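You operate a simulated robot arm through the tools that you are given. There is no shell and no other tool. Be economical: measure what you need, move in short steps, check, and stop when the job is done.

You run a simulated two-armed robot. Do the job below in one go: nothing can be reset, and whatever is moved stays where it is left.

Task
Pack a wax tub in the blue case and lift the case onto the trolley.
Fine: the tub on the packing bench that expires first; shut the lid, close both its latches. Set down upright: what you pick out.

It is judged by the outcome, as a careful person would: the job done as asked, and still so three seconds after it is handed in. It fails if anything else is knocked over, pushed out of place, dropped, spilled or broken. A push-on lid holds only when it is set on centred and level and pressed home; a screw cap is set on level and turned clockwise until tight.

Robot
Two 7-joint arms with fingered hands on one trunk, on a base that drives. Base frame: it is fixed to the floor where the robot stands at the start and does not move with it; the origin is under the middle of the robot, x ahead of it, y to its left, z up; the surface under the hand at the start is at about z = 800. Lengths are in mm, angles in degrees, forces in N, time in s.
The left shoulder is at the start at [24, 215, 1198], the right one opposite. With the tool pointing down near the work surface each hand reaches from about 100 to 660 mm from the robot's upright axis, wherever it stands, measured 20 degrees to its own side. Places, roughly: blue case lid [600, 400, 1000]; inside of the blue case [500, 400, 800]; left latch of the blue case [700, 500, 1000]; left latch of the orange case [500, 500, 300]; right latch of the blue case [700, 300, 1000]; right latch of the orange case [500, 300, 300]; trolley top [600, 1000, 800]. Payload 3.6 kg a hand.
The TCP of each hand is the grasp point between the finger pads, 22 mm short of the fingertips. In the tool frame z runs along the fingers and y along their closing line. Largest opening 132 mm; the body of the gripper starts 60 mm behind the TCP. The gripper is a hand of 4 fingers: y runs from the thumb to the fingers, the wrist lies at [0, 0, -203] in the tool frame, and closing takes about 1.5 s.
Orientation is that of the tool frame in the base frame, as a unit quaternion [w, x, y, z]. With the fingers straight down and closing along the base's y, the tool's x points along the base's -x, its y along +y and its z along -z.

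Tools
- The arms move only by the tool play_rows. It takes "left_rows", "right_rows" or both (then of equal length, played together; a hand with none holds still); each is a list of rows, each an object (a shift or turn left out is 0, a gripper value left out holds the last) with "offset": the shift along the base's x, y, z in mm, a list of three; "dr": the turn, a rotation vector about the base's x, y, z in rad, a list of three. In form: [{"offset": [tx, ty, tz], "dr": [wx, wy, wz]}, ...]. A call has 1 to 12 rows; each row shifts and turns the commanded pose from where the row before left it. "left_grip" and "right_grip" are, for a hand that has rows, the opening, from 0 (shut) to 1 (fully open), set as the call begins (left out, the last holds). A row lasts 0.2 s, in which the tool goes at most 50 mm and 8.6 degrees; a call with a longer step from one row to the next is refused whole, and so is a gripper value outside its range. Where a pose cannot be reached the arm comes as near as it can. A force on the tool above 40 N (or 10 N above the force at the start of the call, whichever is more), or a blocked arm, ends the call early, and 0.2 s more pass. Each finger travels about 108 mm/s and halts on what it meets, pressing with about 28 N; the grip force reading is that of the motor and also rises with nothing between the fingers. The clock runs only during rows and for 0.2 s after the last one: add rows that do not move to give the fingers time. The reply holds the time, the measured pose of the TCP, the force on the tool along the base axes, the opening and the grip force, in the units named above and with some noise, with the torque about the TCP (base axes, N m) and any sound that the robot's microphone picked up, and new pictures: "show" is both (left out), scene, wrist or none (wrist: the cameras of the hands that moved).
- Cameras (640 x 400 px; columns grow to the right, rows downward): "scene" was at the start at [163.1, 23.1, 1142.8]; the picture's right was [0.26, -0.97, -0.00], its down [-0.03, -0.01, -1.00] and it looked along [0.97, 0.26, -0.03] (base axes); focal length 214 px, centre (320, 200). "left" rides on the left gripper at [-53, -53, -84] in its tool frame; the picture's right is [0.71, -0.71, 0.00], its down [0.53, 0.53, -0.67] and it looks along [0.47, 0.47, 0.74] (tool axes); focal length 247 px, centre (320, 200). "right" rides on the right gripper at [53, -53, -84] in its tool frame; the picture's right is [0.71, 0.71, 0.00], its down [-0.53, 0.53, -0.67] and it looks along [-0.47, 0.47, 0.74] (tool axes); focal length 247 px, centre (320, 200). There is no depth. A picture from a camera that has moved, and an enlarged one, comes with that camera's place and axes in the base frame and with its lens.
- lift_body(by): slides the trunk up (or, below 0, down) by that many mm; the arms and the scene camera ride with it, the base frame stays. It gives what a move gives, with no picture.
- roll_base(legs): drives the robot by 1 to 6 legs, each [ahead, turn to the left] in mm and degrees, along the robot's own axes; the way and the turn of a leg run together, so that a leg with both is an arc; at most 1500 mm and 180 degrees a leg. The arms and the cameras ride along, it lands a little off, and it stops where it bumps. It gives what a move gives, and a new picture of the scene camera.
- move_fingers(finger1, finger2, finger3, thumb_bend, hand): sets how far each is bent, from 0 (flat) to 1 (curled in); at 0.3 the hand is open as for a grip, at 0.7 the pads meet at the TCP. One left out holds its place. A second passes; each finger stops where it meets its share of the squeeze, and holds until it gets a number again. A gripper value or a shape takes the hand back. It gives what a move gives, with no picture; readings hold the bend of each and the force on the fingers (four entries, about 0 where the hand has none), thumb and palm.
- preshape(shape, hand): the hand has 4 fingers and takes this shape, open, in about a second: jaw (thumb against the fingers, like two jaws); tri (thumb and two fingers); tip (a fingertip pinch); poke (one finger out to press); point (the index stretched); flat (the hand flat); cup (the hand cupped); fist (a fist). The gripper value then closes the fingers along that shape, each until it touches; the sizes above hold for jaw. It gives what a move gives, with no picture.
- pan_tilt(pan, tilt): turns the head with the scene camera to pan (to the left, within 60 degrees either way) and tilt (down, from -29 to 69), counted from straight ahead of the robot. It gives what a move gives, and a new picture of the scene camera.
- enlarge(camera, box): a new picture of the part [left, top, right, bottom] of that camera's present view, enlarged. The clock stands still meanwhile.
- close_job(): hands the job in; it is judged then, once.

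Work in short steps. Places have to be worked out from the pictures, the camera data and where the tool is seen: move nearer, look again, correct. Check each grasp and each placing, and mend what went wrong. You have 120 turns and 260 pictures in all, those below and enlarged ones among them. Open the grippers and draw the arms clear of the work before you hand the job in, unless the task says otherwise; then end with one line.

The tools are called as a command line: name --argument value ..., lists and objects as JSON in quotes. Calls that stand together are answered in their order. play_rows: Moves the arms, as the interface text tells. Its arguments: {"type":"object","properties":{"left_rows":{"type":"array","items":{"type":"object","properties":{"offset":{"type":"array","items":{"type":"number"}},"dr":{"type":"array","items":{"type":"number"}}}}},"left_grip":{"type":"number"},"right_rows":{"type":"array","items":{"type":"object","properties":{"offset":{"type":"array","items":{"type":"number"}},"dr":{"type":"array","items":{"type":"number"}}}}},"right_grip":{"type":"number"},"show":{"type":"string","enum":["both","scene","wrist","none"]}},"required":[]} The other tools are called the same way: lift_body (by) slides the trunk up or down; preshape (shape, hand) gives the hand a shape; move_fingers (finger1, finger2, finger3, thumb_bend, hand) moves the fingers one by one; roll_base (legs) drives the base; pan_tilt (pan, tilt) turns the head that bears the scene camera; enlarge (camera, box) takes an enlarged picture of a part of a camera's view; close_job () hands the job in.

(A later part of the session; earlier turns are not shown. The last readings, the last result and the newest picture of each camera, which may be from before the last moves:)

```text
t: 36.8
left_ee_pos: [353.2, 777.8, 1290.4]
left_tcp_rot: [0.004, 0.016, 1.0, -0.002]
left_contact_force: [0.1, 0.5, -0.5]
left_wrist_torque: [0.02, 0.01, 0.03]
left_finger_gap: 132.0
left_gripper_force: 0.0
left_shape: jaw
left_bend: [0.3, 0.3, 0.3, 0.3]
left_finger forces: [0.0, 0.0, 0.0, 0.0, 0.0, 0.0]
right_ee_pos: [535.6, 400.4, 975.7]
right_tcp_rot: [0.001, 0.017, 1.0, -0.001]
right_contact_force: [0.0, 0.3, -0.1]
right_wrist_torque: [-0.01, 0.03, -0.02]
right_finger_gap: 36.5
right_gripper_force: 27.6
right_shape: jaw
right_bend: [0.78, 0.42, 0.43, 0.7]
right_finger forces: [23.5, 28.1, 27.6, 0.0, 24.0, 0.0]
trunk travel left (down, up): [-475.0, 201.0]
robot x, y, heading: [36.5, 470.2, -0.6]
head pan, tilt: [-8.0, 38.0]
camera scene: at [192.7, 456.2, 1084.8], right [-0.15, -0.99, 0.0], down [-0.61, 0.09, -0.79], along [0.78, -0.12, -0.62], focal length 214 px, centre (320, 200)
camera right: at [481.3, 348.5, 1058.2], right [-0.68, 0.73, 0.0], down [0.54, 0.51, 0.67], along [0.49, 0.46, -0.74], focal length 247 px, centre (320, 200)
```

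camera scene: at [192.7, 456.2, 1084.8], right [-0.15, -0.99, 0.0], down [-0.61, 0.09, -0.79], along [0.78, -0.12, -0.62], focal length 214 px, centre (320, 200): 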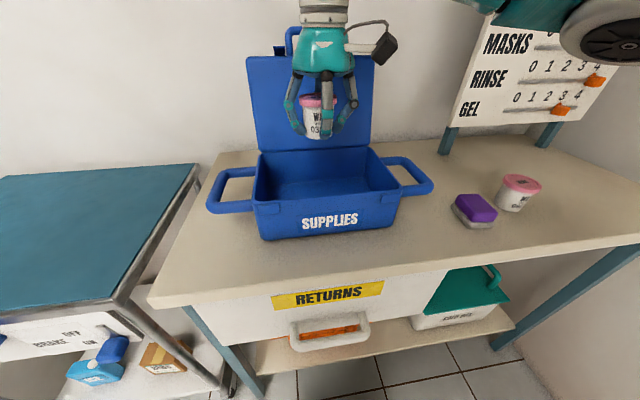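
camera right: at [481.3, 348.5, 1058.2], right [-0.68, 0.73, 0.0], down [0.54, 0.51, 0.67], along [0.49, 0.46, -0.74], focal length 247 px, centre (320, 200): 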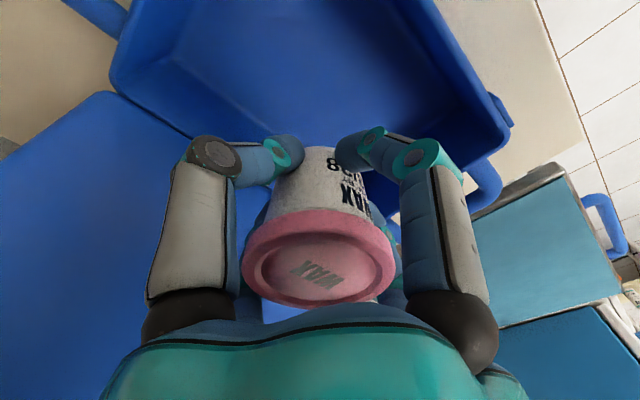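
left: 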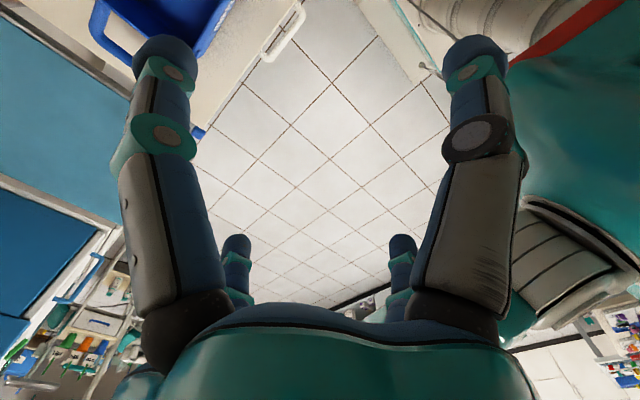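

Aligned over the case. I lower to just above the floor of the case, then creep to contact.

play_rows --right_rows '[{"offset": [-3, 0, -40]}, {"offset": [0, 0, -40]}, {"offset": [0, 0, -35]}, {"offset": [0, 0, -12]}, {}]'

play_rows --right_rows '[{"offset": [0, 0, -3]}, {"offset": [0, 0, -3]}, {"offset": [0, 0, -2]}, {"offset": [0, 0, -2]}, {}]'

```text
t: 38.0
left_ee_pos: [351.9, 778.2, 1292.0]
left_tcp_rot: [0.004, 0.016, 1.0, -0.002]
left_contact_force: [0.8, -0.4, -0.7]
left_wrist_torque: [-0.01, 0.0, -0.03]
left_finger_gap: 132.1
left_gripper_force: 0.0
left_shape: jaw
left_bend: [0.3, 0.3, 0.3, 0.3]
left_finger forces: [0.1, 0.0, 0.0, 0.0, 0.1, 0.1]
right_ee_pos: [533.1, 399.2, 846.6]
right_tcp_rot: [0.0, 0.017, 1.0, 0.0]
right_contact_force: [0.2, -0.4, -0.2]
right_wrist_torque: [-0.02, 0.03, -0.01]
right_finger_gap: 36.6
right_gripper_force: 27.4
right_shape: jaw
right_bend: [0.78, 0.42, 0.43, 0.7]
right_finger forces: [23.3, 28.5, 27.6, 0.1, 23.9, 0.0]
trunk travel left (down, up): [-475.0, 201.0]
robot x, y, heading: [33.4, 472.9, -0.5]
head pan, tilt: [-8.0, 38.0]
camera scene: at [192.8, 456.2, 1084.8], right [-0.15, -0.99, 0.0], down [-0.61, 0.09, -0.79], along [0.78, -0.12, -0.62], focal length 214 px, centre (320, 200)
camera right: at [477.7, 349.2, 928.7], right [-0.68, 0.73, 0.0], down [0.54, 0.51, 0.67], along [0.49, 0.46, -0.74], focal length 247 px, centre (320, 200)
```

scene: 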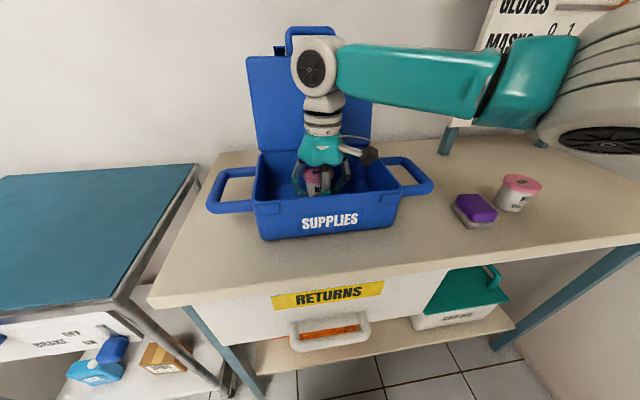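
right: 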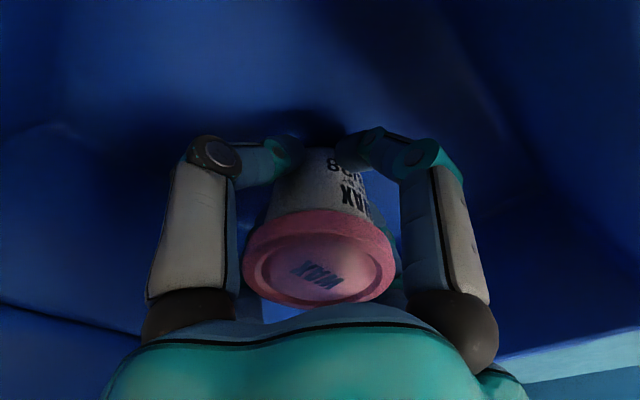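

```text
t: 39.2
left_ee_pos: [351.3, 777.7, 1291.2]
left_tcp_rot: [0.005, 0.016, 1.0, -0.002]
left_contact_force: [-0.4, -0.1, -0.3]
left_wrist_torque: [-0.06, 0.01, 0.01]
left_finger_gap: 132.1
left_gripper_force: 0.1
left_shape: jaw
left_bend: [0.3, 0.3, 0.3, 0.3]
left_finger forces: [0.1, 0.0, 0.0, 0.0, 0.0, 0.1]
right_ee_pos: [533.1, 401.4, 838.7]
right_tcp_rot: [0.0, 0.016, 1.0, 0.0]
right_contact_force: [-0.2, -1.0, 2.9]
right_wrist_torque: [0.09, -0.09, -0.02]
right_finger_gap: 36.5
right_gripper_force: 27.8
right_shape: jaw
right_bend: [0.78, 0.42, 0.43, 0.7]
right_finger forces: [23.5, 28.2, 27.4, 0.0, 24.1, 0.0]
trunk travel left (down, up): [-475.0, 201.0]
robot x, y, heading: [31.3, 470.7, -0.3]
head pan, tilt: [-8.0, 38.0]
camera scene: at [192.4, 456.2, 1084.9], right [-0.15, -0.99, 0.0], down [-0.61, 0.09, -0.79], along [0.78, -0.12, -0.62], focal length 214 px, centre (320, 200)
camera right: at [476.8, 349.6, 919.9], right [-0.68, 0.73, 0.0], down [0.54, 0.51, 0.67], along [0.49, 0.46, -0.74], focal length 247 px, centre (320, 200)
```

scene: 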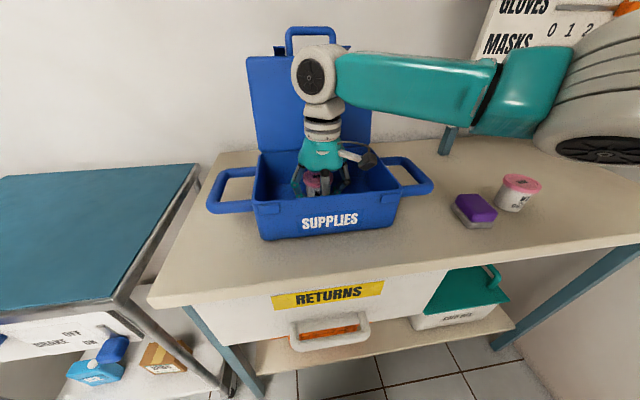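
right: 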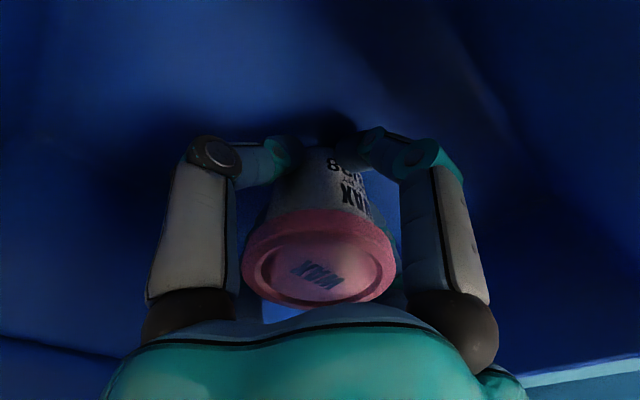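

Touch-down at TCP z≈838 (2.9 N). I press 1 mm more, open moderately, and rise straight up.

play_rows --right_rows '[{"offset": [0, 0, -1]}, {}]' --show "none"

play_rows --right_rows '[{}, {}, {}, {}, {}, {}]' --right_grip 0.75 --show "wrist"

```text
t: 39.8
left_ee_pos: [351.8, 778.8, 1292.9]
left_tcp_rot: [0.006, 0.016, 1.0, -0.002]
left_contact_force: [0.0, -1.2, -0.2]
left_wrist_torque: [-0.03, 0.02, 0.01]
left_finger_gap: 131.9
left_gripper_force: 0.1
left_shape: jaw
left_bend: [0.3, 0.3, 0.3, 0.3]
left_finger forces: [0.1, 0.0, 0.0, 0.1, 0.1, 0.0]
right_ee_pos: [532.9, 400.9, 836.7]
right_tcp_rot: [0.0, 0.016, 1.0, -0.001]
right_contact_force: [-0.5, -0.2, 8.1]
right_wrist_torque: [0.13, -0.18, -0.02]
right_finger_gap: 36.4
right_gripper_force: 28.0
right_shape: jaw
right_bend: [0.78, 0.42, 0.43, 0.7]
right_finger forces: [23.6, 28.1, 27.2, 0.1, 24.3, 0.0]
trunk travel left (down, up): [-475.0, 201.0]
robot x, y, heading: [31.8, 468.8, -0.6]
head pan, tilt: [-8.0, 38.0]
```

```text
t: 41.2
left_ee_pos: [352.9, 778.6, 1291.4]
left_tcp_rot: [0.004, 0.015, 1.0, -0.001]
left_contact_force: [0.3, 0.2, 0.5]
left_wrist_torque: [-0.02, -0.03, -0.02]
left_finger_gap: 131.9
left_gripper_force: 0.0
left_shape: jaw
left_bend: [0.3, 0.3, 0.3, 0.3]
left_finger forces: [0.0, 0.0, 0.0, 0.0, 0.1, 0.1]
right_ee_pos: [533.3, 400.8, 835.0]
right_tcp_rot: [0.0, 0.017, 1.0, 0.0]
right_contact_force: [1.0, -0.3, 0.8]
right_wrist_torque: [0.01, -0.03, 0.04]
right_finger_gap: 98.5
right_gripper_force: 0.0
right_shape: jaw
right_bend: [0.26, 0.26, 0.26, 0.56]
right_finger forces: [0.0, 0.0, 0.0, 0.0, 0.1, 0.0]
trunk travel left (down, up): [-475.0, 201.0]
robot x, y, heading: [29.7, 471.3, -0.7]
head pan, tilt: [-8.0, 38.0]
camera right: at [477.1, 349.4, 918.5], right [-0.68, 0.73, 0.0], down [0.54, 0.51, 0.67], along [0.49, 0.46, -0.74], focal length 247 px, centre (320, 200)
```

right: 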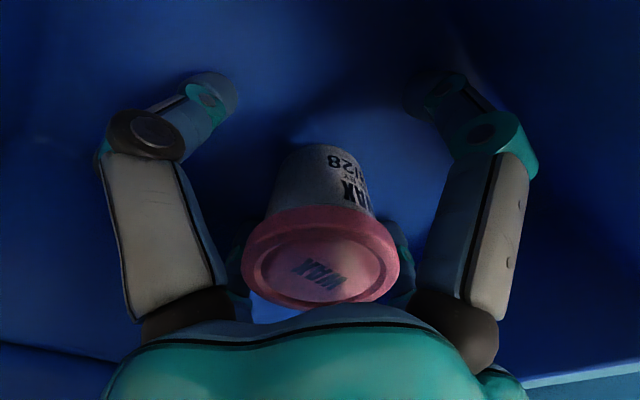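

Released. I rise straight up and then move clear to the right.

play_rows --right_rows '[{"offset": [0, 0, 15]}, {"offset": [0, 0, 20]}, {"offset": [0, 0, 35]}, {"offset": [0, 0, 45]}, {"offset": [0, 0, 45]}, {"offset": [-20, -30, 35]}, {"offset": [-25, -40, 0]}, {"offset": [-25, -40, 0]}, {}]' --show "scene"

enlarge --camera "scene" --box '[200, 20, 440, 260]'

```text
refused: row 6 steps farther than a row can; nothing moved
```

```text
1.67 times, centred on (320, 140) of scene
camera zoom: at [192.7, 456.3, 1084.8], right [-0.15, -0.99, 0.0], down [-0.61, 0.09, -0.79], along [0.78, -0.12, -0.62], focal length 358 px, centre (320, 300)
```

zoom: 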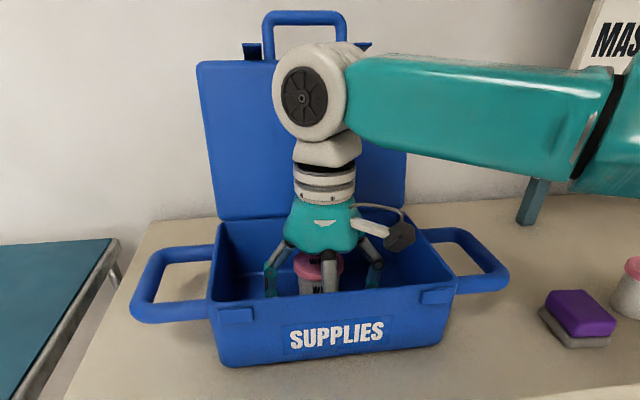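

One row was too long; I repeat with shorter steps.

play_rows --right_rows '[{"offset": [0, 0, 15]}, {"offset": [0, 0, 20]}, {"offset": [0, 0, 35]}, {"offset": [0, 0, 45]}, {"offset": [0, 0, 45]}, {"offset": [-20, -20, 30]}, {"offset": [-25, -40, 0]}, {"offset": [-25, -40, 0]}, {"offset": [-25, -40, 0]}, {}]' --show "scene"

enlarge --camera "scene" --box '[200, 20, 440, 260]'

enlarge --camera "scene" --box '[230, 20, 390, 80]'

enlarge --camera "scene" --box '[0, 280, 240, 400]'

```text
t: 43.4
left_ee_pos: [354.4, 778.6, 1290.7]
left_tcp_rot: [0.005, 0.015, 1.0, -0.002]
left_contact_force: [0.3, 0.3, 1.1]
left_wrist_torque: [0.0, 0.0, 0.01]
left_finger_gap: 132.0
left_gripper_force: 0.2
left_shape: jaw
left_bend: [0.3, 0.3, 0.3, 0.3]
left_finger forces: [0.0, 0.0, 0.1, 0.1, 0.1, 0.0]
right_ee_pos: [439.5, 260.7, 1025.4]
right_tcp_rot: [0.001, 0.016, 1.0, 0.0]
right_contact_force: [-0.3, 0.0, 0.1]
right_wrist_torque: [0.0, 0.03, 0.0]
right_finger_gap: 98.6
right_gripper_force: 0.0
right_shape: jaw
right_bend: [0.26, 0.26, 0.26, 0.56]
right_finger forces: [0.0, 0.0, 0.0, 0.0, 0.0, 0.0]
trunk travel left (down, up): [-475.0, 201.0]
robot x, y, heading: [33.3, 471.0, -0.6]
head pan, tilt: [-8.0, 38.0]
camera scene: at [193.1, 456.8, 1084.7], right [-0.15, -0.99, 0.0], down [-0.61, 0.09, -0.79], along [0.78, -0.12, -0.62], focal length 214 px, centre (320, 200)
```

scene: 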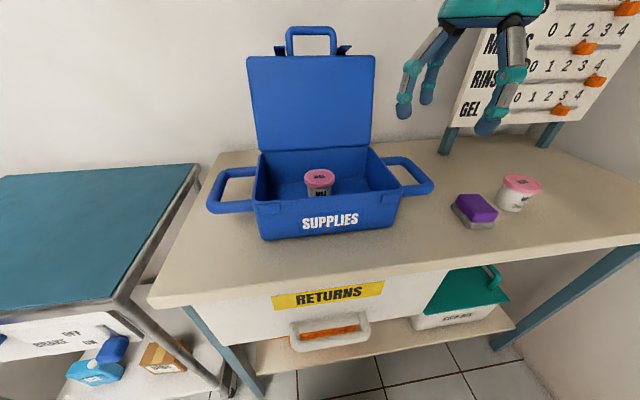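

```text
1.67 times, centred on (320, 140) of scene
camera zoom: at [193.1, 456.8, 1084.7], right [-0.15, -0.99, 0.0], down [-0.61, 0.09, -0.79], along [0.78, -0.12, -0.62], focal length 358 px, centre (320, 300)
```

zoom: 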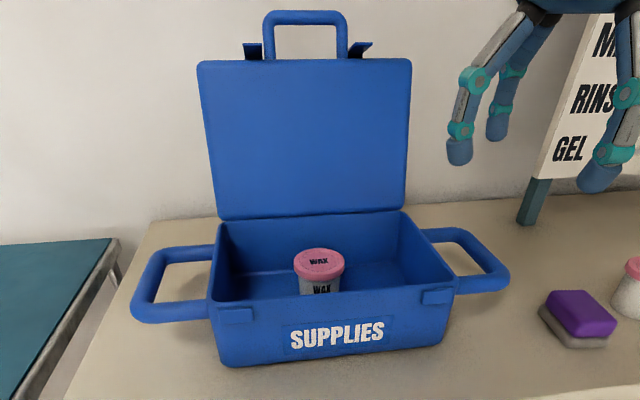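

```text
4.00 times, centred on (310, 50) of scene
camera zoom: at [193.1, 456.8, 1084.7], right [-0.15, -0.99, 0.0], down [-0.61, 0.09, -0.79], along [0.78, -0.12, -0.62], focal length 858 px, centre (360, 800)
```

zoom: 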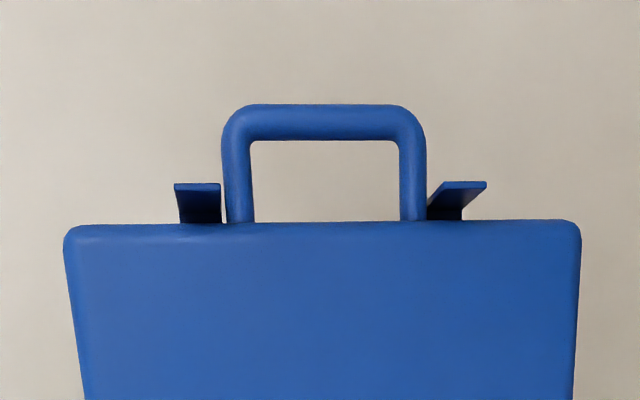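

```text
2.67 times, centred on (120, 340) of scene
camera zoom: at [193.1, 456.8, 1084.7], right [-0.15, -0.99, 0.0], down [-0.61, 0.09, -0.79], along [0.78, -0.12, -0.62], focal length 572 px, centre (853, -173)
```

zoom: 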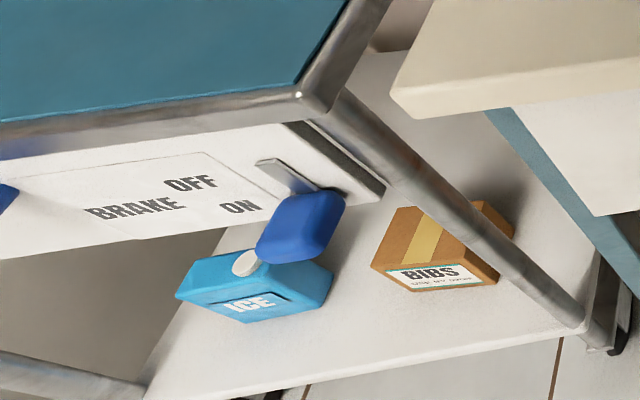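

The tub stands upright inside. Next the lid: its handle bar is around (692, 398, 1085), so I move a bit closer for reach, turn the right hand 45° and part-close the fingers to form a cage.

roll_base --legs '[[60, 0]]'

play_rows --right_rows '[{"offset": [0, 0, 40], "dr": [0, 0, 0.14]}, {"offset": [0, 0, 40], "dr": [0, 0, 0.14]}, {"offset": [0, 0, 40], "dr": [0, 0, 0.14]}, {"offset": [0, 0, 30], "dr": [0, 0, 0.14]}, {"dr": [0, 0, 0.14]}, {"dr": [0, 0, 0.085]}, {}]' --right_grip 0.4 --show "wrist"

```text
t: 44.4
left_ee_pos: [415.4, 776.9, 1290.6]
left_tcp_rot: [0.002, 0.015, 1.0, -0.003]
left_contact_force: [0.6, -0.3, -0.3]
left_wrist_torque: [-0.01, 0.06, 0.01]
left_finger_gap: 132.0
left_gripper_force: 0.1
left_shape: jaw
left_bend: [0.3, 0.3, 0.3, 0.3]
left_finger forces: [0.0, 0.0, 0.0, 0.1, 0.1, 0.1]
right_ee_pos: [502.1, 259.0, 1023.3]
right_tcp_rot: [-0.002, 0.017, 1.0, 0.001]
right_contact_force: [0.1, 0.4, -0.5]
right_wrist_torque: [0.0, -0.02, -0.03]
right_finger_gap: 98.7
right_gripper_force: 0.0
right_shape: jaw
right_bend: [0.26, 0.26, 0.26, 0.56]
right_finger forces: [0.0, 0.0, 0.0, 0.0, 0.0, 0.1]
trunk travel left (down, up): [-475.0, 201.0]
robot x, y, heading: [88.6, 472.0, -0.5]
head pan, tilt: [-8.0, 38.0]
camera scene: at [254.3, 455.5, 1084.4], right [-0.15, -0.99, 0.0], down [-0.61, 0.09, -0.79], along [0.78, -0.12, -0.62], focal length 214 px, centre (320, 200)
```

scene: 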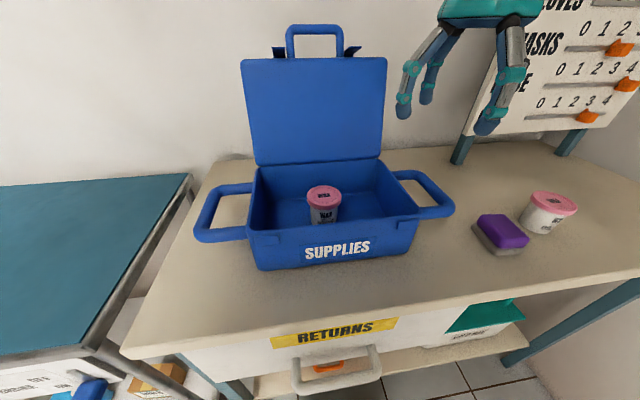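

```text
t: 46.0
left_ee_pos: [410.3, 777.1, 1292.5]
left_tcp_rot: [0.005, 0.016, 1.0, -0.002]
left_contact_force: [0.4, 0.4, 0.0]
left_wrist_torque: [-0.02, -0.02, 0.02]
left_finger_gap: 131.9
left_gripper_force: 0.1
left_shape: jaw
left_bend: [0.3, 0.3, 0.3, 0.3]
left_finger forces: [0.0, 0.0, 0.1, 0.0, 0.0, 0.0]
right_ee_pos: [499.5, 257.9, 1175.8]
right_tcp_rot: [0.0, -0.367, 0.93, 0.0]
right_contact_force: [-0.7, 0.1, -0.5]
right_wrist_torque: [0.01, -0.01, 0.01]
right_finger_gap: 53.0
right_gripper_force: 0.1
right_shape: jaw
right_bend: [0.41, 0.41, 0.41, 0.7]
right_finger forces: [0.0, 0.0, 0.0, 0.0, 0.0, 0.0]
trunk travel left (down, up): [-475.0, 201.0]
robot x, y, heading: [91.8, 467.1, -0.7]
head pan, tilt: [-8.0, 38.0]
camera right: at [496.1, 183.3, 1258.8], right [-1.0, 0.03, 0.0], down [0.02, 0.74, 0.67], along [0.02, 0.67, -0.74], focal length 247 px, centre (320, 200)
```

right: 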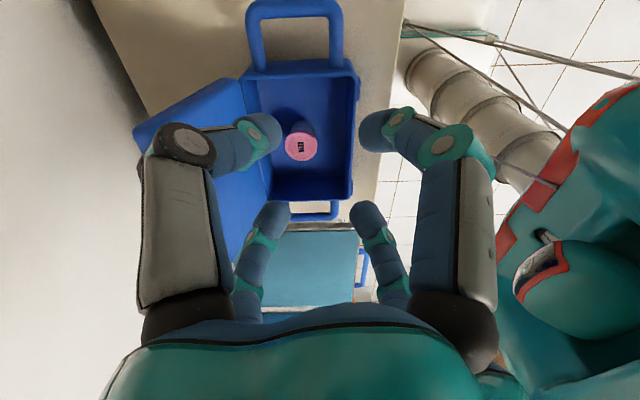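

The fingers form a neat ±25 mm square cage. I move above the handle bar and check alignment from the wrist camera.

play_rows --right_rows '[{"offset": [32, 23, 0]}, {"offset": [32, 23, 0]}, {"offset": [32, 23, 0]}, {"offset": [32, 23, 0]}, {"offset": [32, 24, 0]}, {"offset": [32, 24, -16]}, {}]'

```text
t: 47.6
left_ee_pos: [413.9, 774.5, 1293.3]
left_tcp_rot: [0.004, 0.016, 1.0, -0.001]
left_contact_force: [-0.2, -1.1, -0.6]
left_wrist_torque: [0.02, 0.0, -0.01]
left_finger_gap: 132.1
left_gripper_force: 0.0
left_shape: jaw
left_bend: [0.3, 0.3, 0.3, 0.3]
left_finger forces: [0.0, 0.1, 0.0, 0.0, 0.0, 0.1]
right_ee_pos: [685.3, 390.9, 1158.2]
right_tcp_rot: [0.001, -0.367, 0.93, 0.001]
right_contact_force: [-0.1, -0.3, -0.3]
right_wrist_torque: [0.01, 0.03, 0.01]
right_finger_gap: 53.1
right_gripper_force: 0.0
right_shape: jaw
right_bend: [0.41, 0.41, 0.41, 0.7]
right_finger forces: [0.0, 0.0, 0.0, 0.0, 0.1, 0.0]
right hand out of reach, approached as far as the arm can: row 6
trunk travel left (down, up): [-475.0, 201.0]
robot x, y, heading: [92.2, 470.4, -0.5]
head pan, tilt: [-8.0, 38.0]
camera scene: at [253.0, 453.7, 1084.6], right [-0.15, -0.99, 0.0], down [-0.61, 0.09, -0.79], along [0.78, -0.12, -0.62], focal length 214 px, centre (320, 200)
camera right: at [681.7, 316.7, 1239.6], right [-1.0, 0.03, 0.0], down [0.02, 0.74, 0.67], along [0.02, 0.67, -0.74], focal length 247 px, centre (320, 200)
```

scene: 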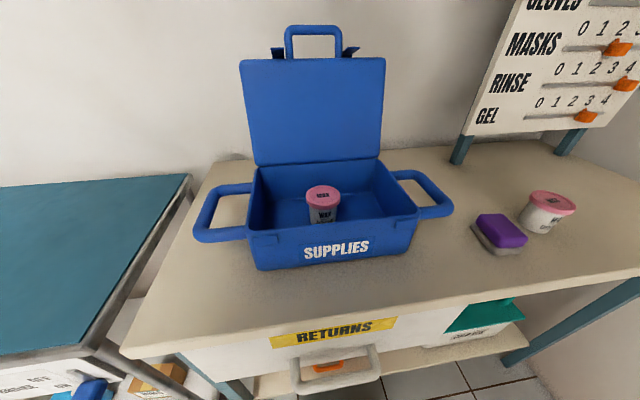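
right: 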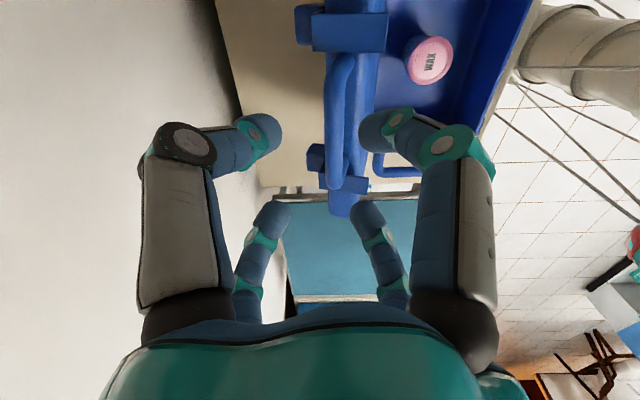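

The bar is at about (672, 399). I shift back by 19 mm and descend partly, then verify.

play_rows --right_rows '[{"offset": [-19, 1, 0]}, {"offset": [0, 0, -20]}, {"offset": [0, 0, -12]}, {}]' --show "wrist"

```text
t: 48.6
left_ee_pos: [412.2, 777.6, 1291.6]
left_tcp_rot: [0.005, 0.015, 1.0, -0.002]
left_contact_force: [-0.2, 0.3, 0.0]
left_wrist_torque: [0.0, 0.03, 0.0]
left_finger_gap: 131.9
left_gripper_force: 0.1
left_shape: jaw
left_bend: [0.3, 0.3, 0.3, 0.3]
left_finger forces: [0.1, 0.1, 0.0, 0.0, 0.0, 0.0]
right_ee_pos: [665.0, 394.5, 1124.8]
right_tcp_rot: [0.0, -0.365, 0.931, 0.0]
right_contact_force: [-0.1, 0.9, 0.3]
right_wrist_torque: [-0.02, -0.01, 0.01]
right_finger_gap: 52.9
right_gripper_force: 0.0
right_shape: jaw
right_bend: [0.41, 0.41, 0.41, 0.7]
right_finger forces: [0.0, 0.0, 0.0, 0.1, 0.1, 0.1]
right hand out of reach, approached as far as the arm can: row 1
trunk travel left (down, up): [-475.0, 201.0]
robot x, y, heading: [86.9, 468.4, -0.6]
head pan, tilt: [-8.0, 38.0]
camera right: at [661.6, 318.8, 1207.8], right [-1.0, 0.04, 0.0], down [0.03, 0.74, 0.67], along [0.02, 0.67, -0.74], focal length 247 px, centre (320, 200)
```

right: 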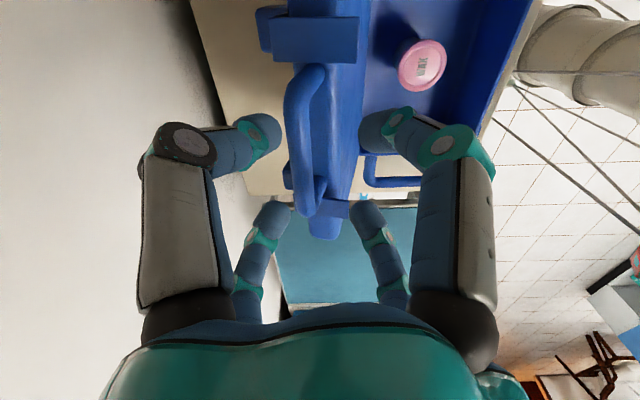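

Bar centre is at about (671, 396); I shift +7 in x and lower the cage over it.

play_rows --right_rows '[{"offset": [7, -1, -8]}, {"offset": [0, 0, -12]}, {"offset": [0, 0, -12]}, {}]'

```text
t: 49.6
left_ee_pos: [412.6, 776.9, 1292.7]
left_tcp_rot: [0.004, 0.016, 1.0, -0.002]
left_contact_force: [0.1, 0.6, 0.0]
left_wrist_torque: [0.02, -0.02, 0.0]
left_finger_gap: 131.9
left_gripper_force: 0.1
left_shape: jaw
left_bend: [0.3, 0.3, 0.3, 0.3]
left_finger forces: [0.1, 0.1, 0.0, 0.1, 0.0, 0.0]
right_ee_pos: [670.7, 394.0, 1095.3]
right_tcp_rot: [0.0, -0.367, 0.93, 0.0]
right_contact_force: [0.9, 0.8, -0.3]
right_wrist_torque: [-0.01, -0.01, -0.02]
right_finger_gap: 53.2
right_gripper_force: 0.0
right_shape: jaw
right_bend: [0.41, 0.41, 0.41, 0.7]
right_finger forces: [0.0, 0.0, 0.0, 0.1, 0.0, 0.0]
trunk travel left (down, up): [-475.0, 201.0]
robot x, y, heading: [92.7, 464.5, -0.7]
head pan, tilt: [-8.0, 38.0]
camera scene: at [251.8, 455.7, 1084.8], right [-0.15, -0.99, 0.0], down [-0.61, 0.09, -0.79], along [0.78, -0.12, -0.62], focal length 214 px, centre (320, 200)
camera right: at [667.4, 318.1, 1177.3], right [-1.0, 0.04, 0.0], down [0.03, 0.74, 0.67], along [0.02, 0.67, -0.74], focal length 247 px, centre (320, 200)
```

scene: 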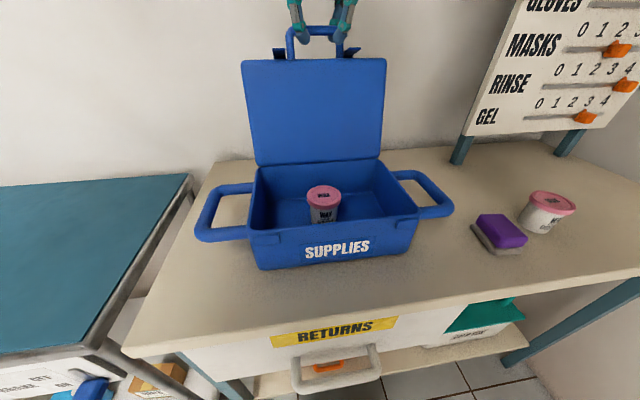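
right: 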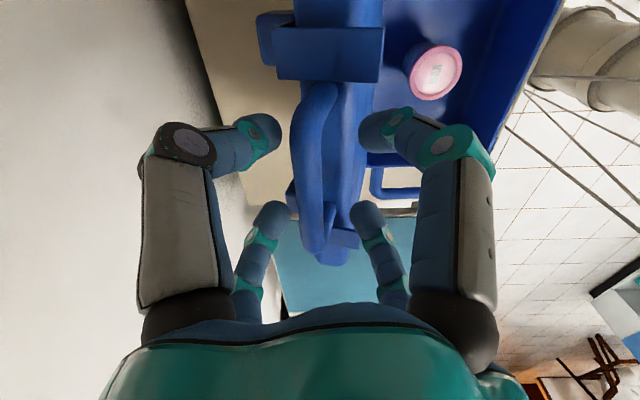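

The bar is inside the cage. I pull the lid forward along its hinge arc (radius ≈210 about (627, 880)), first part.

play_rows --right_rows '[{"offset": [0, 0, -5]}, {"offset": [-18.1, 0, 3]}, {"offset": [-18.3, 0, 1.5]}, {"offset": [-18.3, 0, -0.2]}, {"offset": [-18.2, 0, -1.7]}, {"offset": [-18, 0, -3.4]}, {"offset": [-17.7, 0, -4.9]}, {}]'

```text
t: 51.4
left_ee_pos: [411.5, 776.5, 1292.8]
left_tcp_rot: [0.004, 0.015, 1.0, -0.003]
left_contact_force: [0.3, -0.2, 0.3]
left_wrist_torque: [0.0, 0.02, -0.02]
left_finger_gap: 131.7
left_gripper_force: 0.2
left_shape: jaw
left_bend: [0.3, 0.3, 0.3, 0.3]
left_finger forces: [0.0, 0.0, 0.0, 0.0, 0.0, 0.1]
right_ee_pos: [560.6, 393.8, 1084.3]
right_tcp_rot: [-0.001, -0.366, 0.931, 0.0]
right_contact_force: [-0.5, -0.9, -0.5]
right_wrist_torque: [0.02, 0.01, 0.04]
right_finger_gap: 52.8
right_gripper_force: 0.1
right_shape: jaw
right_bend: [0.41, 0.41, 0.41, 0.7]
right_finger forces: [0.1, 0.3, 0.1, 0.1, 0.0, 0.0]
trunk travel left (down, up): [-475.0, 201.0]
robot x, y, heading: [89.0, 471.0, -0.8]
head pan, tilt: [-8.0, 38.0]
camera scene: at [251.9, 455.7, 1084.8], right [-0.15, -0.99, 0.0], down [-0.61, 0.09, -0.79], along [0.78, -0.12, -0.62], focal length 214 px, centre (320, 200)
camera right: at [557.2, 318.1, 1167.3], right [-1.0, 0.03, 0.0], down [0.03, 0.74, 0.67], along [0.02, 0.67, -0.74], focal length 247 px, centre (320, 200)
```

scene: 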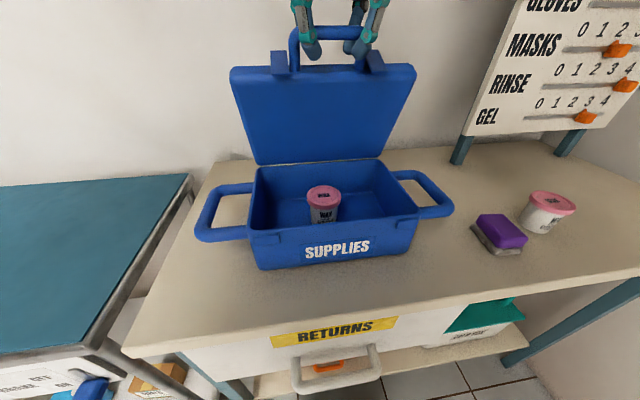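
right: 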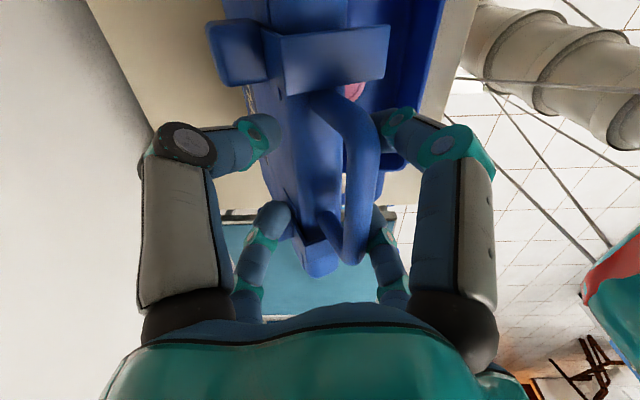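

The lid follows, resting on the front fingers. I continue down the arc.

play_rows --right_rows '[{"offset": [-17.2, 0, -6.4]}, {"offset": [-16.5, 0, -7.9]}, {"offset": [-15.8, 0, -9.3]}, {"offset": [-14.9, 0, -10.6]}, {"offset": [-13.9, 0, -11.9]}, {"offset": [-12.9, 0, -13.1]}, {"offset": [-11.6, 0, -14.1]}, {"offset": [-10.4, 0, -15.1]}, {}]'

```text
t: 53.4
left_ee_pos: [410.8, 778.4, 1292.3]
left_tcp_rot: [0.004, 0.016, 1.0, -0.003]
left_contact_force: [-0.3, 0.8, -0.4]
left_wrist_torque: [0.01, 0.01, 0.02]
left_finger_gap: 132.0
left_gripper_force: 0.0
left_shape: jaw
left_bend: [0.3, 0.3, 0.3, 0.3]
left_finger forces: [0.0, 0.0, 0.0, 0.0, 0.0, 0.0]
right_ee_pos: [453.1, 396.3, 1000.7]
right_tcp_rot: [0.013, -0.365, 0.931, -0.002]
right_contact_force: [14.7, 4.0, 32.1]
right_wrist_torque: [-2.24, -6.94, 1.29]
right_finger_gap: 62.0
right_gripper_force: 27.9
right_shape: jaw
right_bend: [0.43, 0.42, 0.92, 0.47]
right_finger forces: [61.7, 76.3, 70.4, 0.0, 112.8, 0.1]
trunk travel left (down, up): [-475.0, 201.0]
robot x, y, heading: [90.6, 471.9, -0.7]
head pan, tilt: [-8.0, 38.0]
camera scene: at [251.0, 456.7, 1085.1], right [-0.15, -0.99, 0.0], down [-0.61, 0.09, -0.79], along [0.78, -0.12, -0.62], focal length 214 px, centre (320, 200)
camera right: at [446.9, 320.6, 1081.9], right [-1.0, 0.04, -0.03], down [0.01, 0.74, 0.67], along [0.04, 0.67, -0.74], focal length 247 px, centre (320, 200)
```

scene: 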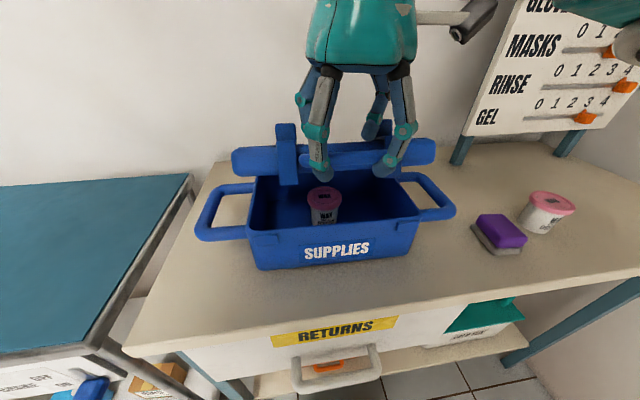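
right: 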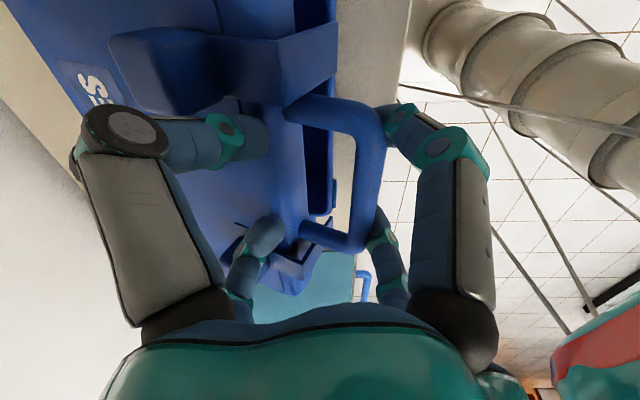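

Rear fingertips jammed on the lid's outer edge (32 N). I raise the hand to unload it, then narrow the cage so the rear fingers fit inside the handle loop.

play_rows --right_rows '[{"offset": [0, 0, 8]}, {"offset": [0, 0, 8]}, {}]' --show "wrist"

```text
t: 54.2
left_ee_pos: [410.9, 778.2, 1291.6]
left_tcp_rot: [0.006, 0.015, 1.0, -0.001]
left_contact_force: [-0.1, 0.0, 0.2]
left_wrist_torque: [0.0, 0.01, -0.02]
left_finger_gap: 132.2
left_gripper_force: 0.1
left_shape: jaw
left_bend: [0.3, 0.3, 0.3, 0.3]
left_finger forces: [0.0, 0.1, 0.1, 0.0, 0.1, 0.1]
right_ee_pos: [449.3, 396.0, 1012.2]
right_tcp_rot: [0.003, -0.367, 0.93, -0.002]
right_contact_force: [4.5, 2.4, 19.9]
right_wrist_torque: [-2.45, -3.67, 0.78]
right_finger_gap: 54.2
right_gripper_force: 27.9
right_shape: jaw
right_bend: [0.45, 0.45, 0.86, 0.59]
right_finger forces: [37.9, 26.4, 0.0, 0.0, 92.6, 0.0]
trunk travel left (down, up): [-475.0, 201.0]
robot x, y, heading: [91.6, 470.8, -0.4]
head pan, tilt: [-8.0, 38.0]
camera right: at [444.6, 320.7, 1094.2], right [-1.0, 0.03, -0.01], down [0.02, 0.74, 0.67], along [0.03, 0.67, -0.74], focal length 247 px, centre (320, 200)
```

right: 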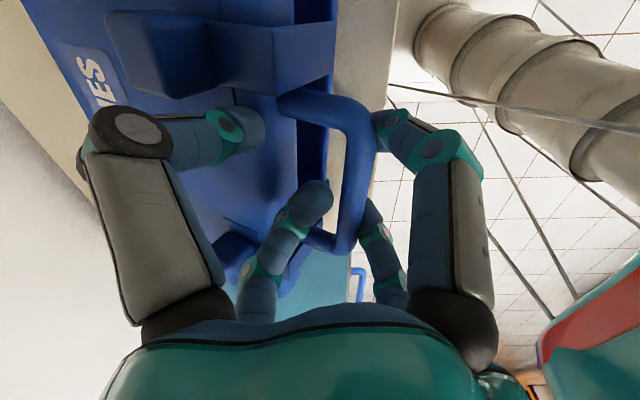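

Still some load from the thumb on the lid; I raise further.

play_rows --right_rows '[{"offset": [0, 0, 6]}, {"offset": [0, 0, 6]}, {}]'

```text
t: 55.0
left_ee_pos: [412.5, 777.5, 1291.8]
left_tcp_rot: [0.004, 0.016, 1.0, -0.002]
left_contact_force: [0.6, 0.7, -0.1]
left_wrist_torque: [0.01, 0.01, 0.0]
left_finger_gap: 132.1
left_gripper_force: 0.0
left_shape: jaw
left_bend: [0.3, 0.3, 0.3, 0.3]
left_finger forces: [0.0, 0.0, 0.0, 0.0, 0.1, 0.0]
right_ee_pos: [449.5, 395.4, 1023.0]
right_tcp_rot: [0.002, -0.365, 0.931, 0.0]
right_contact_force: [8.5, 0.8, 10.0]
right_wrist_torque: [-1.75, -2.57, 0.85]
right_finger_gap: 54.3
right_gripper_force: 27.7
right_shape: jaw
right_bend: [0.46, 0.79, 0.86, 0.7]
right_finger forces: [26.9, 20.5, 0.0, 0.0, 63.5, 0.0]
trunk travel left (down, up): [-475.0, 201.0]
robot x, y, heading: [89.6, 471.2, -0.7]
head pan, tilt: [-8.0, 38.0]
camera scene: at [252.0, 456.1, 1084.8], right [-0.15, -0.99, 0.0], down [-0.61, 0.09, -0.79], along [0.78, -0.12, -0.62], focal length 214 px, centre (320, 200)
camera right: at [445.4, 319.7, 1106.0], right [-1.0, 0.04, 0.0], down [0.03, 0.74, 0.67], along [0.03, 0.67, -0.74], focal length 247 px, centre (320, 200)
```

scene: 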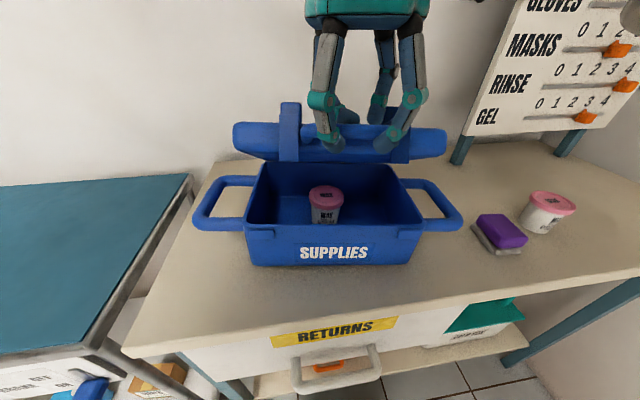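
right: 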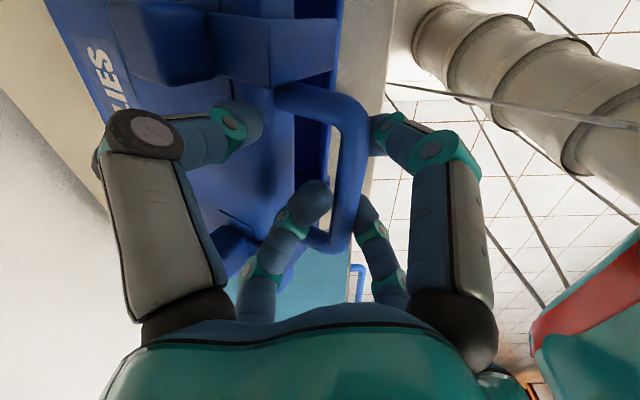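

The thumb still rests on the lid; the case slid only slightly toward me. I narrow the cage so all fingers come near the bar.

play_rows --right_rows '[{"offset": [0, 0, 4]}, {}, {}, {}, {}]' --right_grip 0.22

```text
t: 56.2
left_ee_pos: [411.1, 778.2, 1292.4]
left_tcp_rot: [0.004, 0.015, 1.0, -0.002]
left_contact_force: [-1.0, -0.1, 0.1]
left_wrist_torque: [0.01, -0.01, -0.05]
left_finger_gap: 131.9
left_gripper_force: 0.1
left_shape: jaw
left_bend: [0.3, 0.3, 0.3, 0.3]
left_finger forces: [0.1, 0.0, 0.1, 0.1, 0.0, 0.0]
right_ee_pos: [449.2, 394.3, 1027.8]
right_tcp_rot: [-0.001, -0.367, 0.93, -0.001]
right_contact_force: [2.6, 1.4, 7.0]
right_wrist_torque: [-1.27, -1.5, 0.77]
right_finger_gap: 50.2
right_gripper_force: 27.7
right_shape: jaw
right_bend: [0.47, 0.48, 0.7, 0.7]
right_finger forces: [26.9, 25.0, 25.6, 0.1, 41.5, 0.2]
trunk travel left (down, up): [-475.0, 201.0]
robot x, y, heading: [92.7, 470.4, -0.5]
head pan, tilt: [-8.0, 38.0]
camera scene: at [251.5, 456.1, 1084.9], right [-0.15, -0.99, 0.0], down [-0.61, 0.09, -0.79], along [0.78, -0.12, -0.62], focal length 214 px, centre (320, 200)
camera right: at [445.0, 318.9, 1109.9], right [-1.0, 0.03, 0.0], down [0.03, 0.74, 0.67], along [0.02, 0.67, -0.74], focal length 247 px, centre (320, 200)
```

scene: 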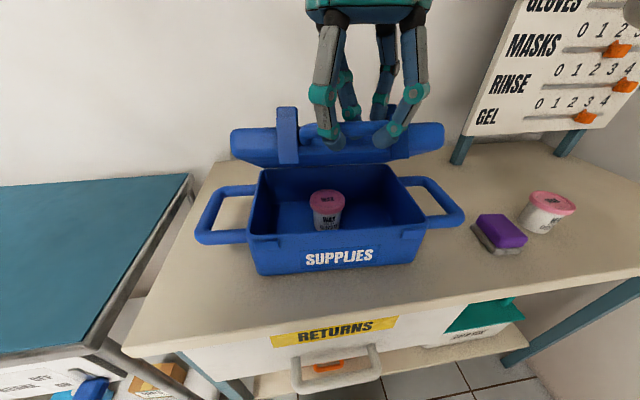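
right: 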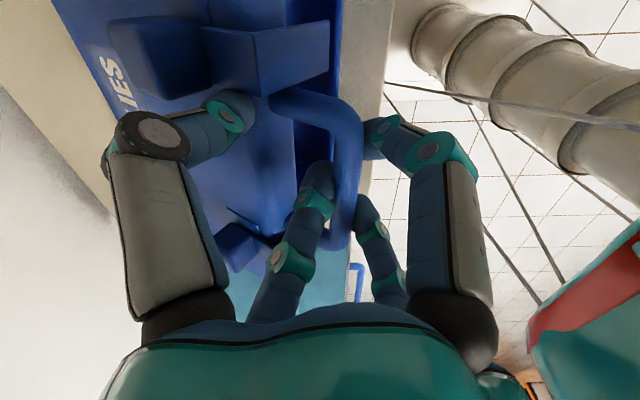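

The bar is now pinched by three fingers; only the thumb sits on the lid shell. I swing the thumb out of the way.

move_fingers --hand "right" --thumb_bend 0.1

enlarge --camera "right" --box '[0, 0, 640, 400]'

enlarge --camera "scene" --box '[180, 0, 480, 280]'

```text
t: 57.2
left_ee_pos: [412.4, 778.4, 1291.9]
left_tcp_rot: [0.004, 0.016, 1.0, -0.001]
left_contact_force: [0.1, 0.3, -1.0]
left_wrist_torque: [-0.02, -0.02, 0.02]
left_finger_gap: 131.8
left_gripper_force: 0.1
left_shape: jaw
left_bend: [0.3, 0.3, 0.3, 0.3]
left_finger forces: [0.0, 0.0, 0.0, 0.0, 0.0, 0.1]
right_ee_pos: [447.7, 394.7, 1027.0]
right_tcp_rot: [-0.002, -0.366, 0.931, 0.0]
right_contact_force: [1.5, -0.5, 0.5]
right_wrist_torque: [0.02, 0.05, 0.17]
right_finger_gap: 77.0
right_gripper_force: 8.1
right_shape: fingers
right_bend: [0.82, 0.83, 0.7, 0.11]
right_finger forces: [0.0, 4.8, 9.7, 0.0, 1.1, 0.1]
trunk travel left (down, up): [-475.0, 201.0]
robot x, y, heading: [91.3, 468.8, -0.4]
head pan, tilt: [-8.0, 38.0]
```

```text
1.00 times, centred on (320, 200) of right (not enlarged: the box is as wide or as high as the picture)
camera zoom: at [445.6, 318.6, 1109.1], right [-1.0, 0.04, 0.0], down [0.03, 0.74, 0.67], along [0.02, 0.67, -0.74], focal length 247 px, centre (320, 200)
```

zoom: 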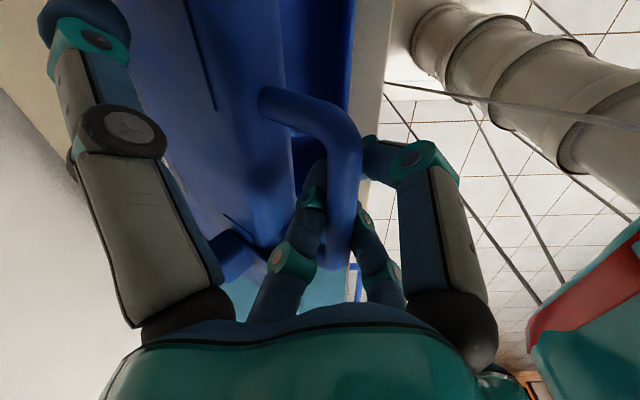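

```text
1.43 times, centred on (330, 140) of scene
camera zoom: at [252.3, 455.7, 1084.7], right [-0.15, -0.99, 0.0], down [-0.61, 0.09, -0.79], along [0.78, -0.12, -0.62], focal length 306 px, centre (306, 286)
```

zoom: 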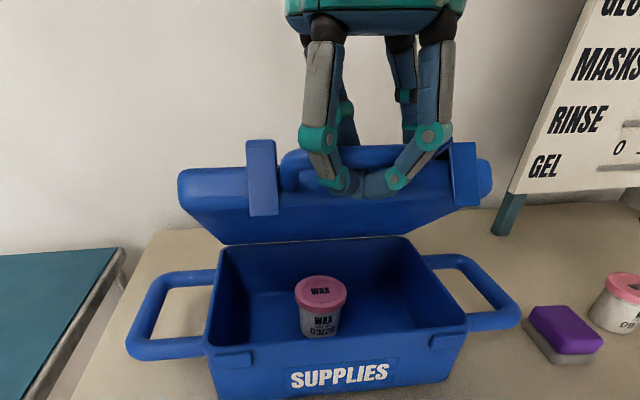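

The fingers are curled around the bar with hardly any load, thumb clear. I lower the lid further along the arc.

play_rows --right_rows '[{"offset": [-8.5, 0, -16]}, {"offset": [-7.5, 0, -17]}, {"offset": [-5.8, 0, -17.6]}, {}]'

```text
t: 58.2
left_ee_pos: [410.3, 777.5, 1292.0]
left_tcp_rot: [0.004, 0.016, 1.0, -0.002]
left_contact_force: [-0.2, 0.6, -0.2]
left_wrist_torque: [-0.01, 0.0, 0.03]
left_finger_gap: 131.9
left_gripper_force: 0.0
left_shape: jaw
left_bend: [0.3, 0.3, 0.3, 0.3]
left_finger forces: [0.0, 0.0, 0.0, 0.0, 0.0, 0.0]
right_ee_pos: [423.8, 393.9, 976.8]
right_tcp_rot: [0.0, -0.366, 0.93, -0.001]
right_contact_force: [-3.0, 2.2, 3.7]
right_wrist_torque: [-0.5, -0.48, 0.22]
right_finger_gap: 80.9
right_gripper_force: 5.7
right_shape: fingers
right_bend: [0.83, 0.84, 0.7, 0.08]
right_finger forces: [0.1, 3.9, 0.1, 0.0, 7.4, 0.0]
trunk travel left (down, up): [-475.0, 201.0]
robot x, y, heading: [92.4, 470.2, -0.6]
head pan, tilt: [-8.0, 38.0]
camera scene: at [251.0, 456.1, 1085.0], right [-0.15, -0.99, 0.0], down [-0.61, 0.09, -0.79], along [0.78, -0.12, -0.62], focal length 214 px, centre (320, 200)
camera right: at [422.3, 318.8, 1059.7], right [-1.0, 0.03, 0.0], down [0.02, 0.74, 0.67], along [0.02, 0.67, -0.74], focal length 247 px, centre (320, 200)
```

scene: 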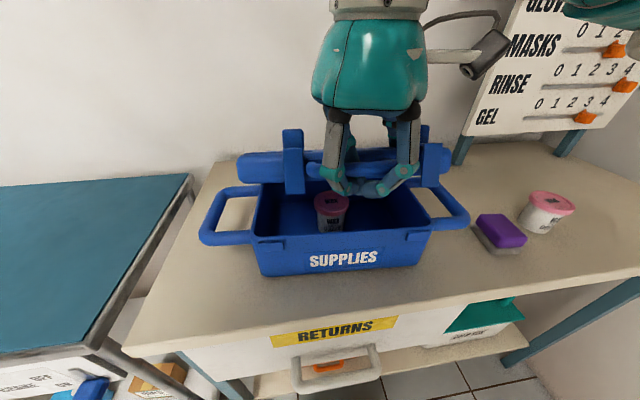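
right: 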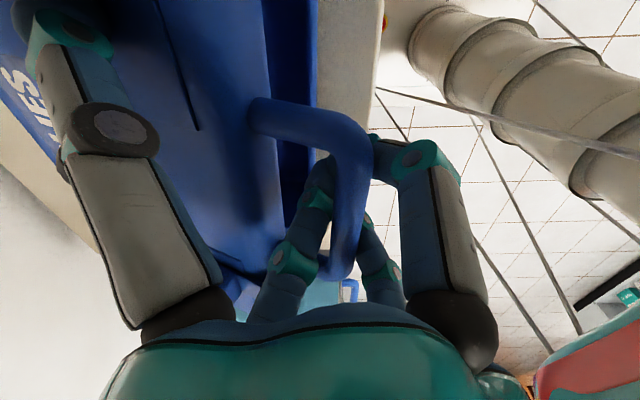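

Going well. I continue lowering.

play_rows --right_rows '[{"offset": [-4.2, 0, -18]}, {"offset": [-2.8, 0, -18.4]}, {}]'

```text
t: 59.0
left_ee_pos: [409.8, 777.6, 1292.1]
left_tcp_rot: [0.006, 0.016, 1.0, -0.002]
left_contact_force: [0.1, 0.2, -0.2]
left_wrist_torque: [-0.01, 0.02, -0.01]
left_finger_gap: 132.1
left_gripper_force: 0.0
left_shape: jaw
left_bend: [0.3, 0.3, 0.3, 0.3]
left_finger forces: [0.0, 0.0, 0.1, 0.0, 0.1, 0.0]
right_ee_pos: [418.8, 392.7, 940.5]
right_tcp_rot: [0.003, -0.366, 0.931, -0.003]
right_contact_force: [0.2, -3.9, 15.8]
right_wrist_torque: [-3.28, -3.14, -0.56]
right_finger_gap: 88.0
right_gripper_force: 29.9
right_shape: fingers
right_bend: [0.83, 0.83, 0.7, 0.02]
right_finger forces: [0.2, 3.8, 15.6, 0.1, 39.8, 0.0]
trunk travel left (down, up): [-475.0, 201.0]
robot x, y, heading: [88.5, 469.5, -0.5]
head pan, tilt: [-8.0, 38.0]
camera scene: at [250.4, 456.0, 1085.2], right [-0.15, -0.99, 0.0], down [-0.61, 0.09, -0.79], along [0.78, -0.12, -0.62], focal length 214 px, centre (320, 200)
camera right: at [415.0, 317.3, 1023.9], right [-1.0, 0.04, -0.01], down [0.02, 0.75, 0.67], along [0.03, 0.67, -0.75], focal length 247 px, centre (320, 200)
```

scene: 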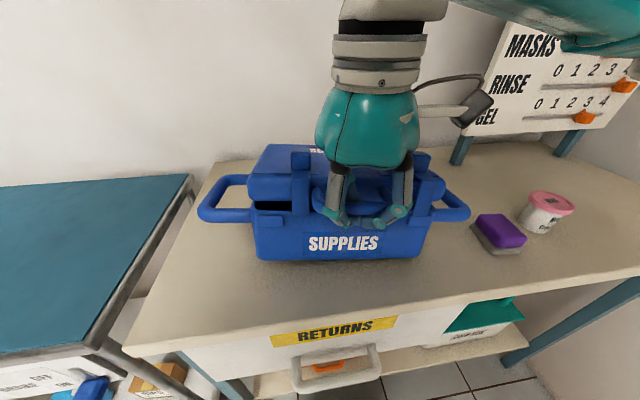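
right: 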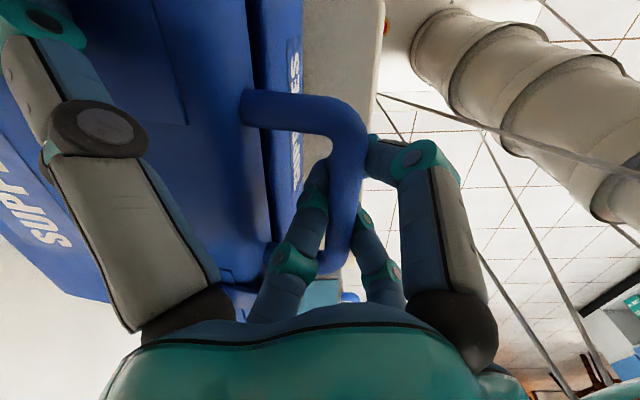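

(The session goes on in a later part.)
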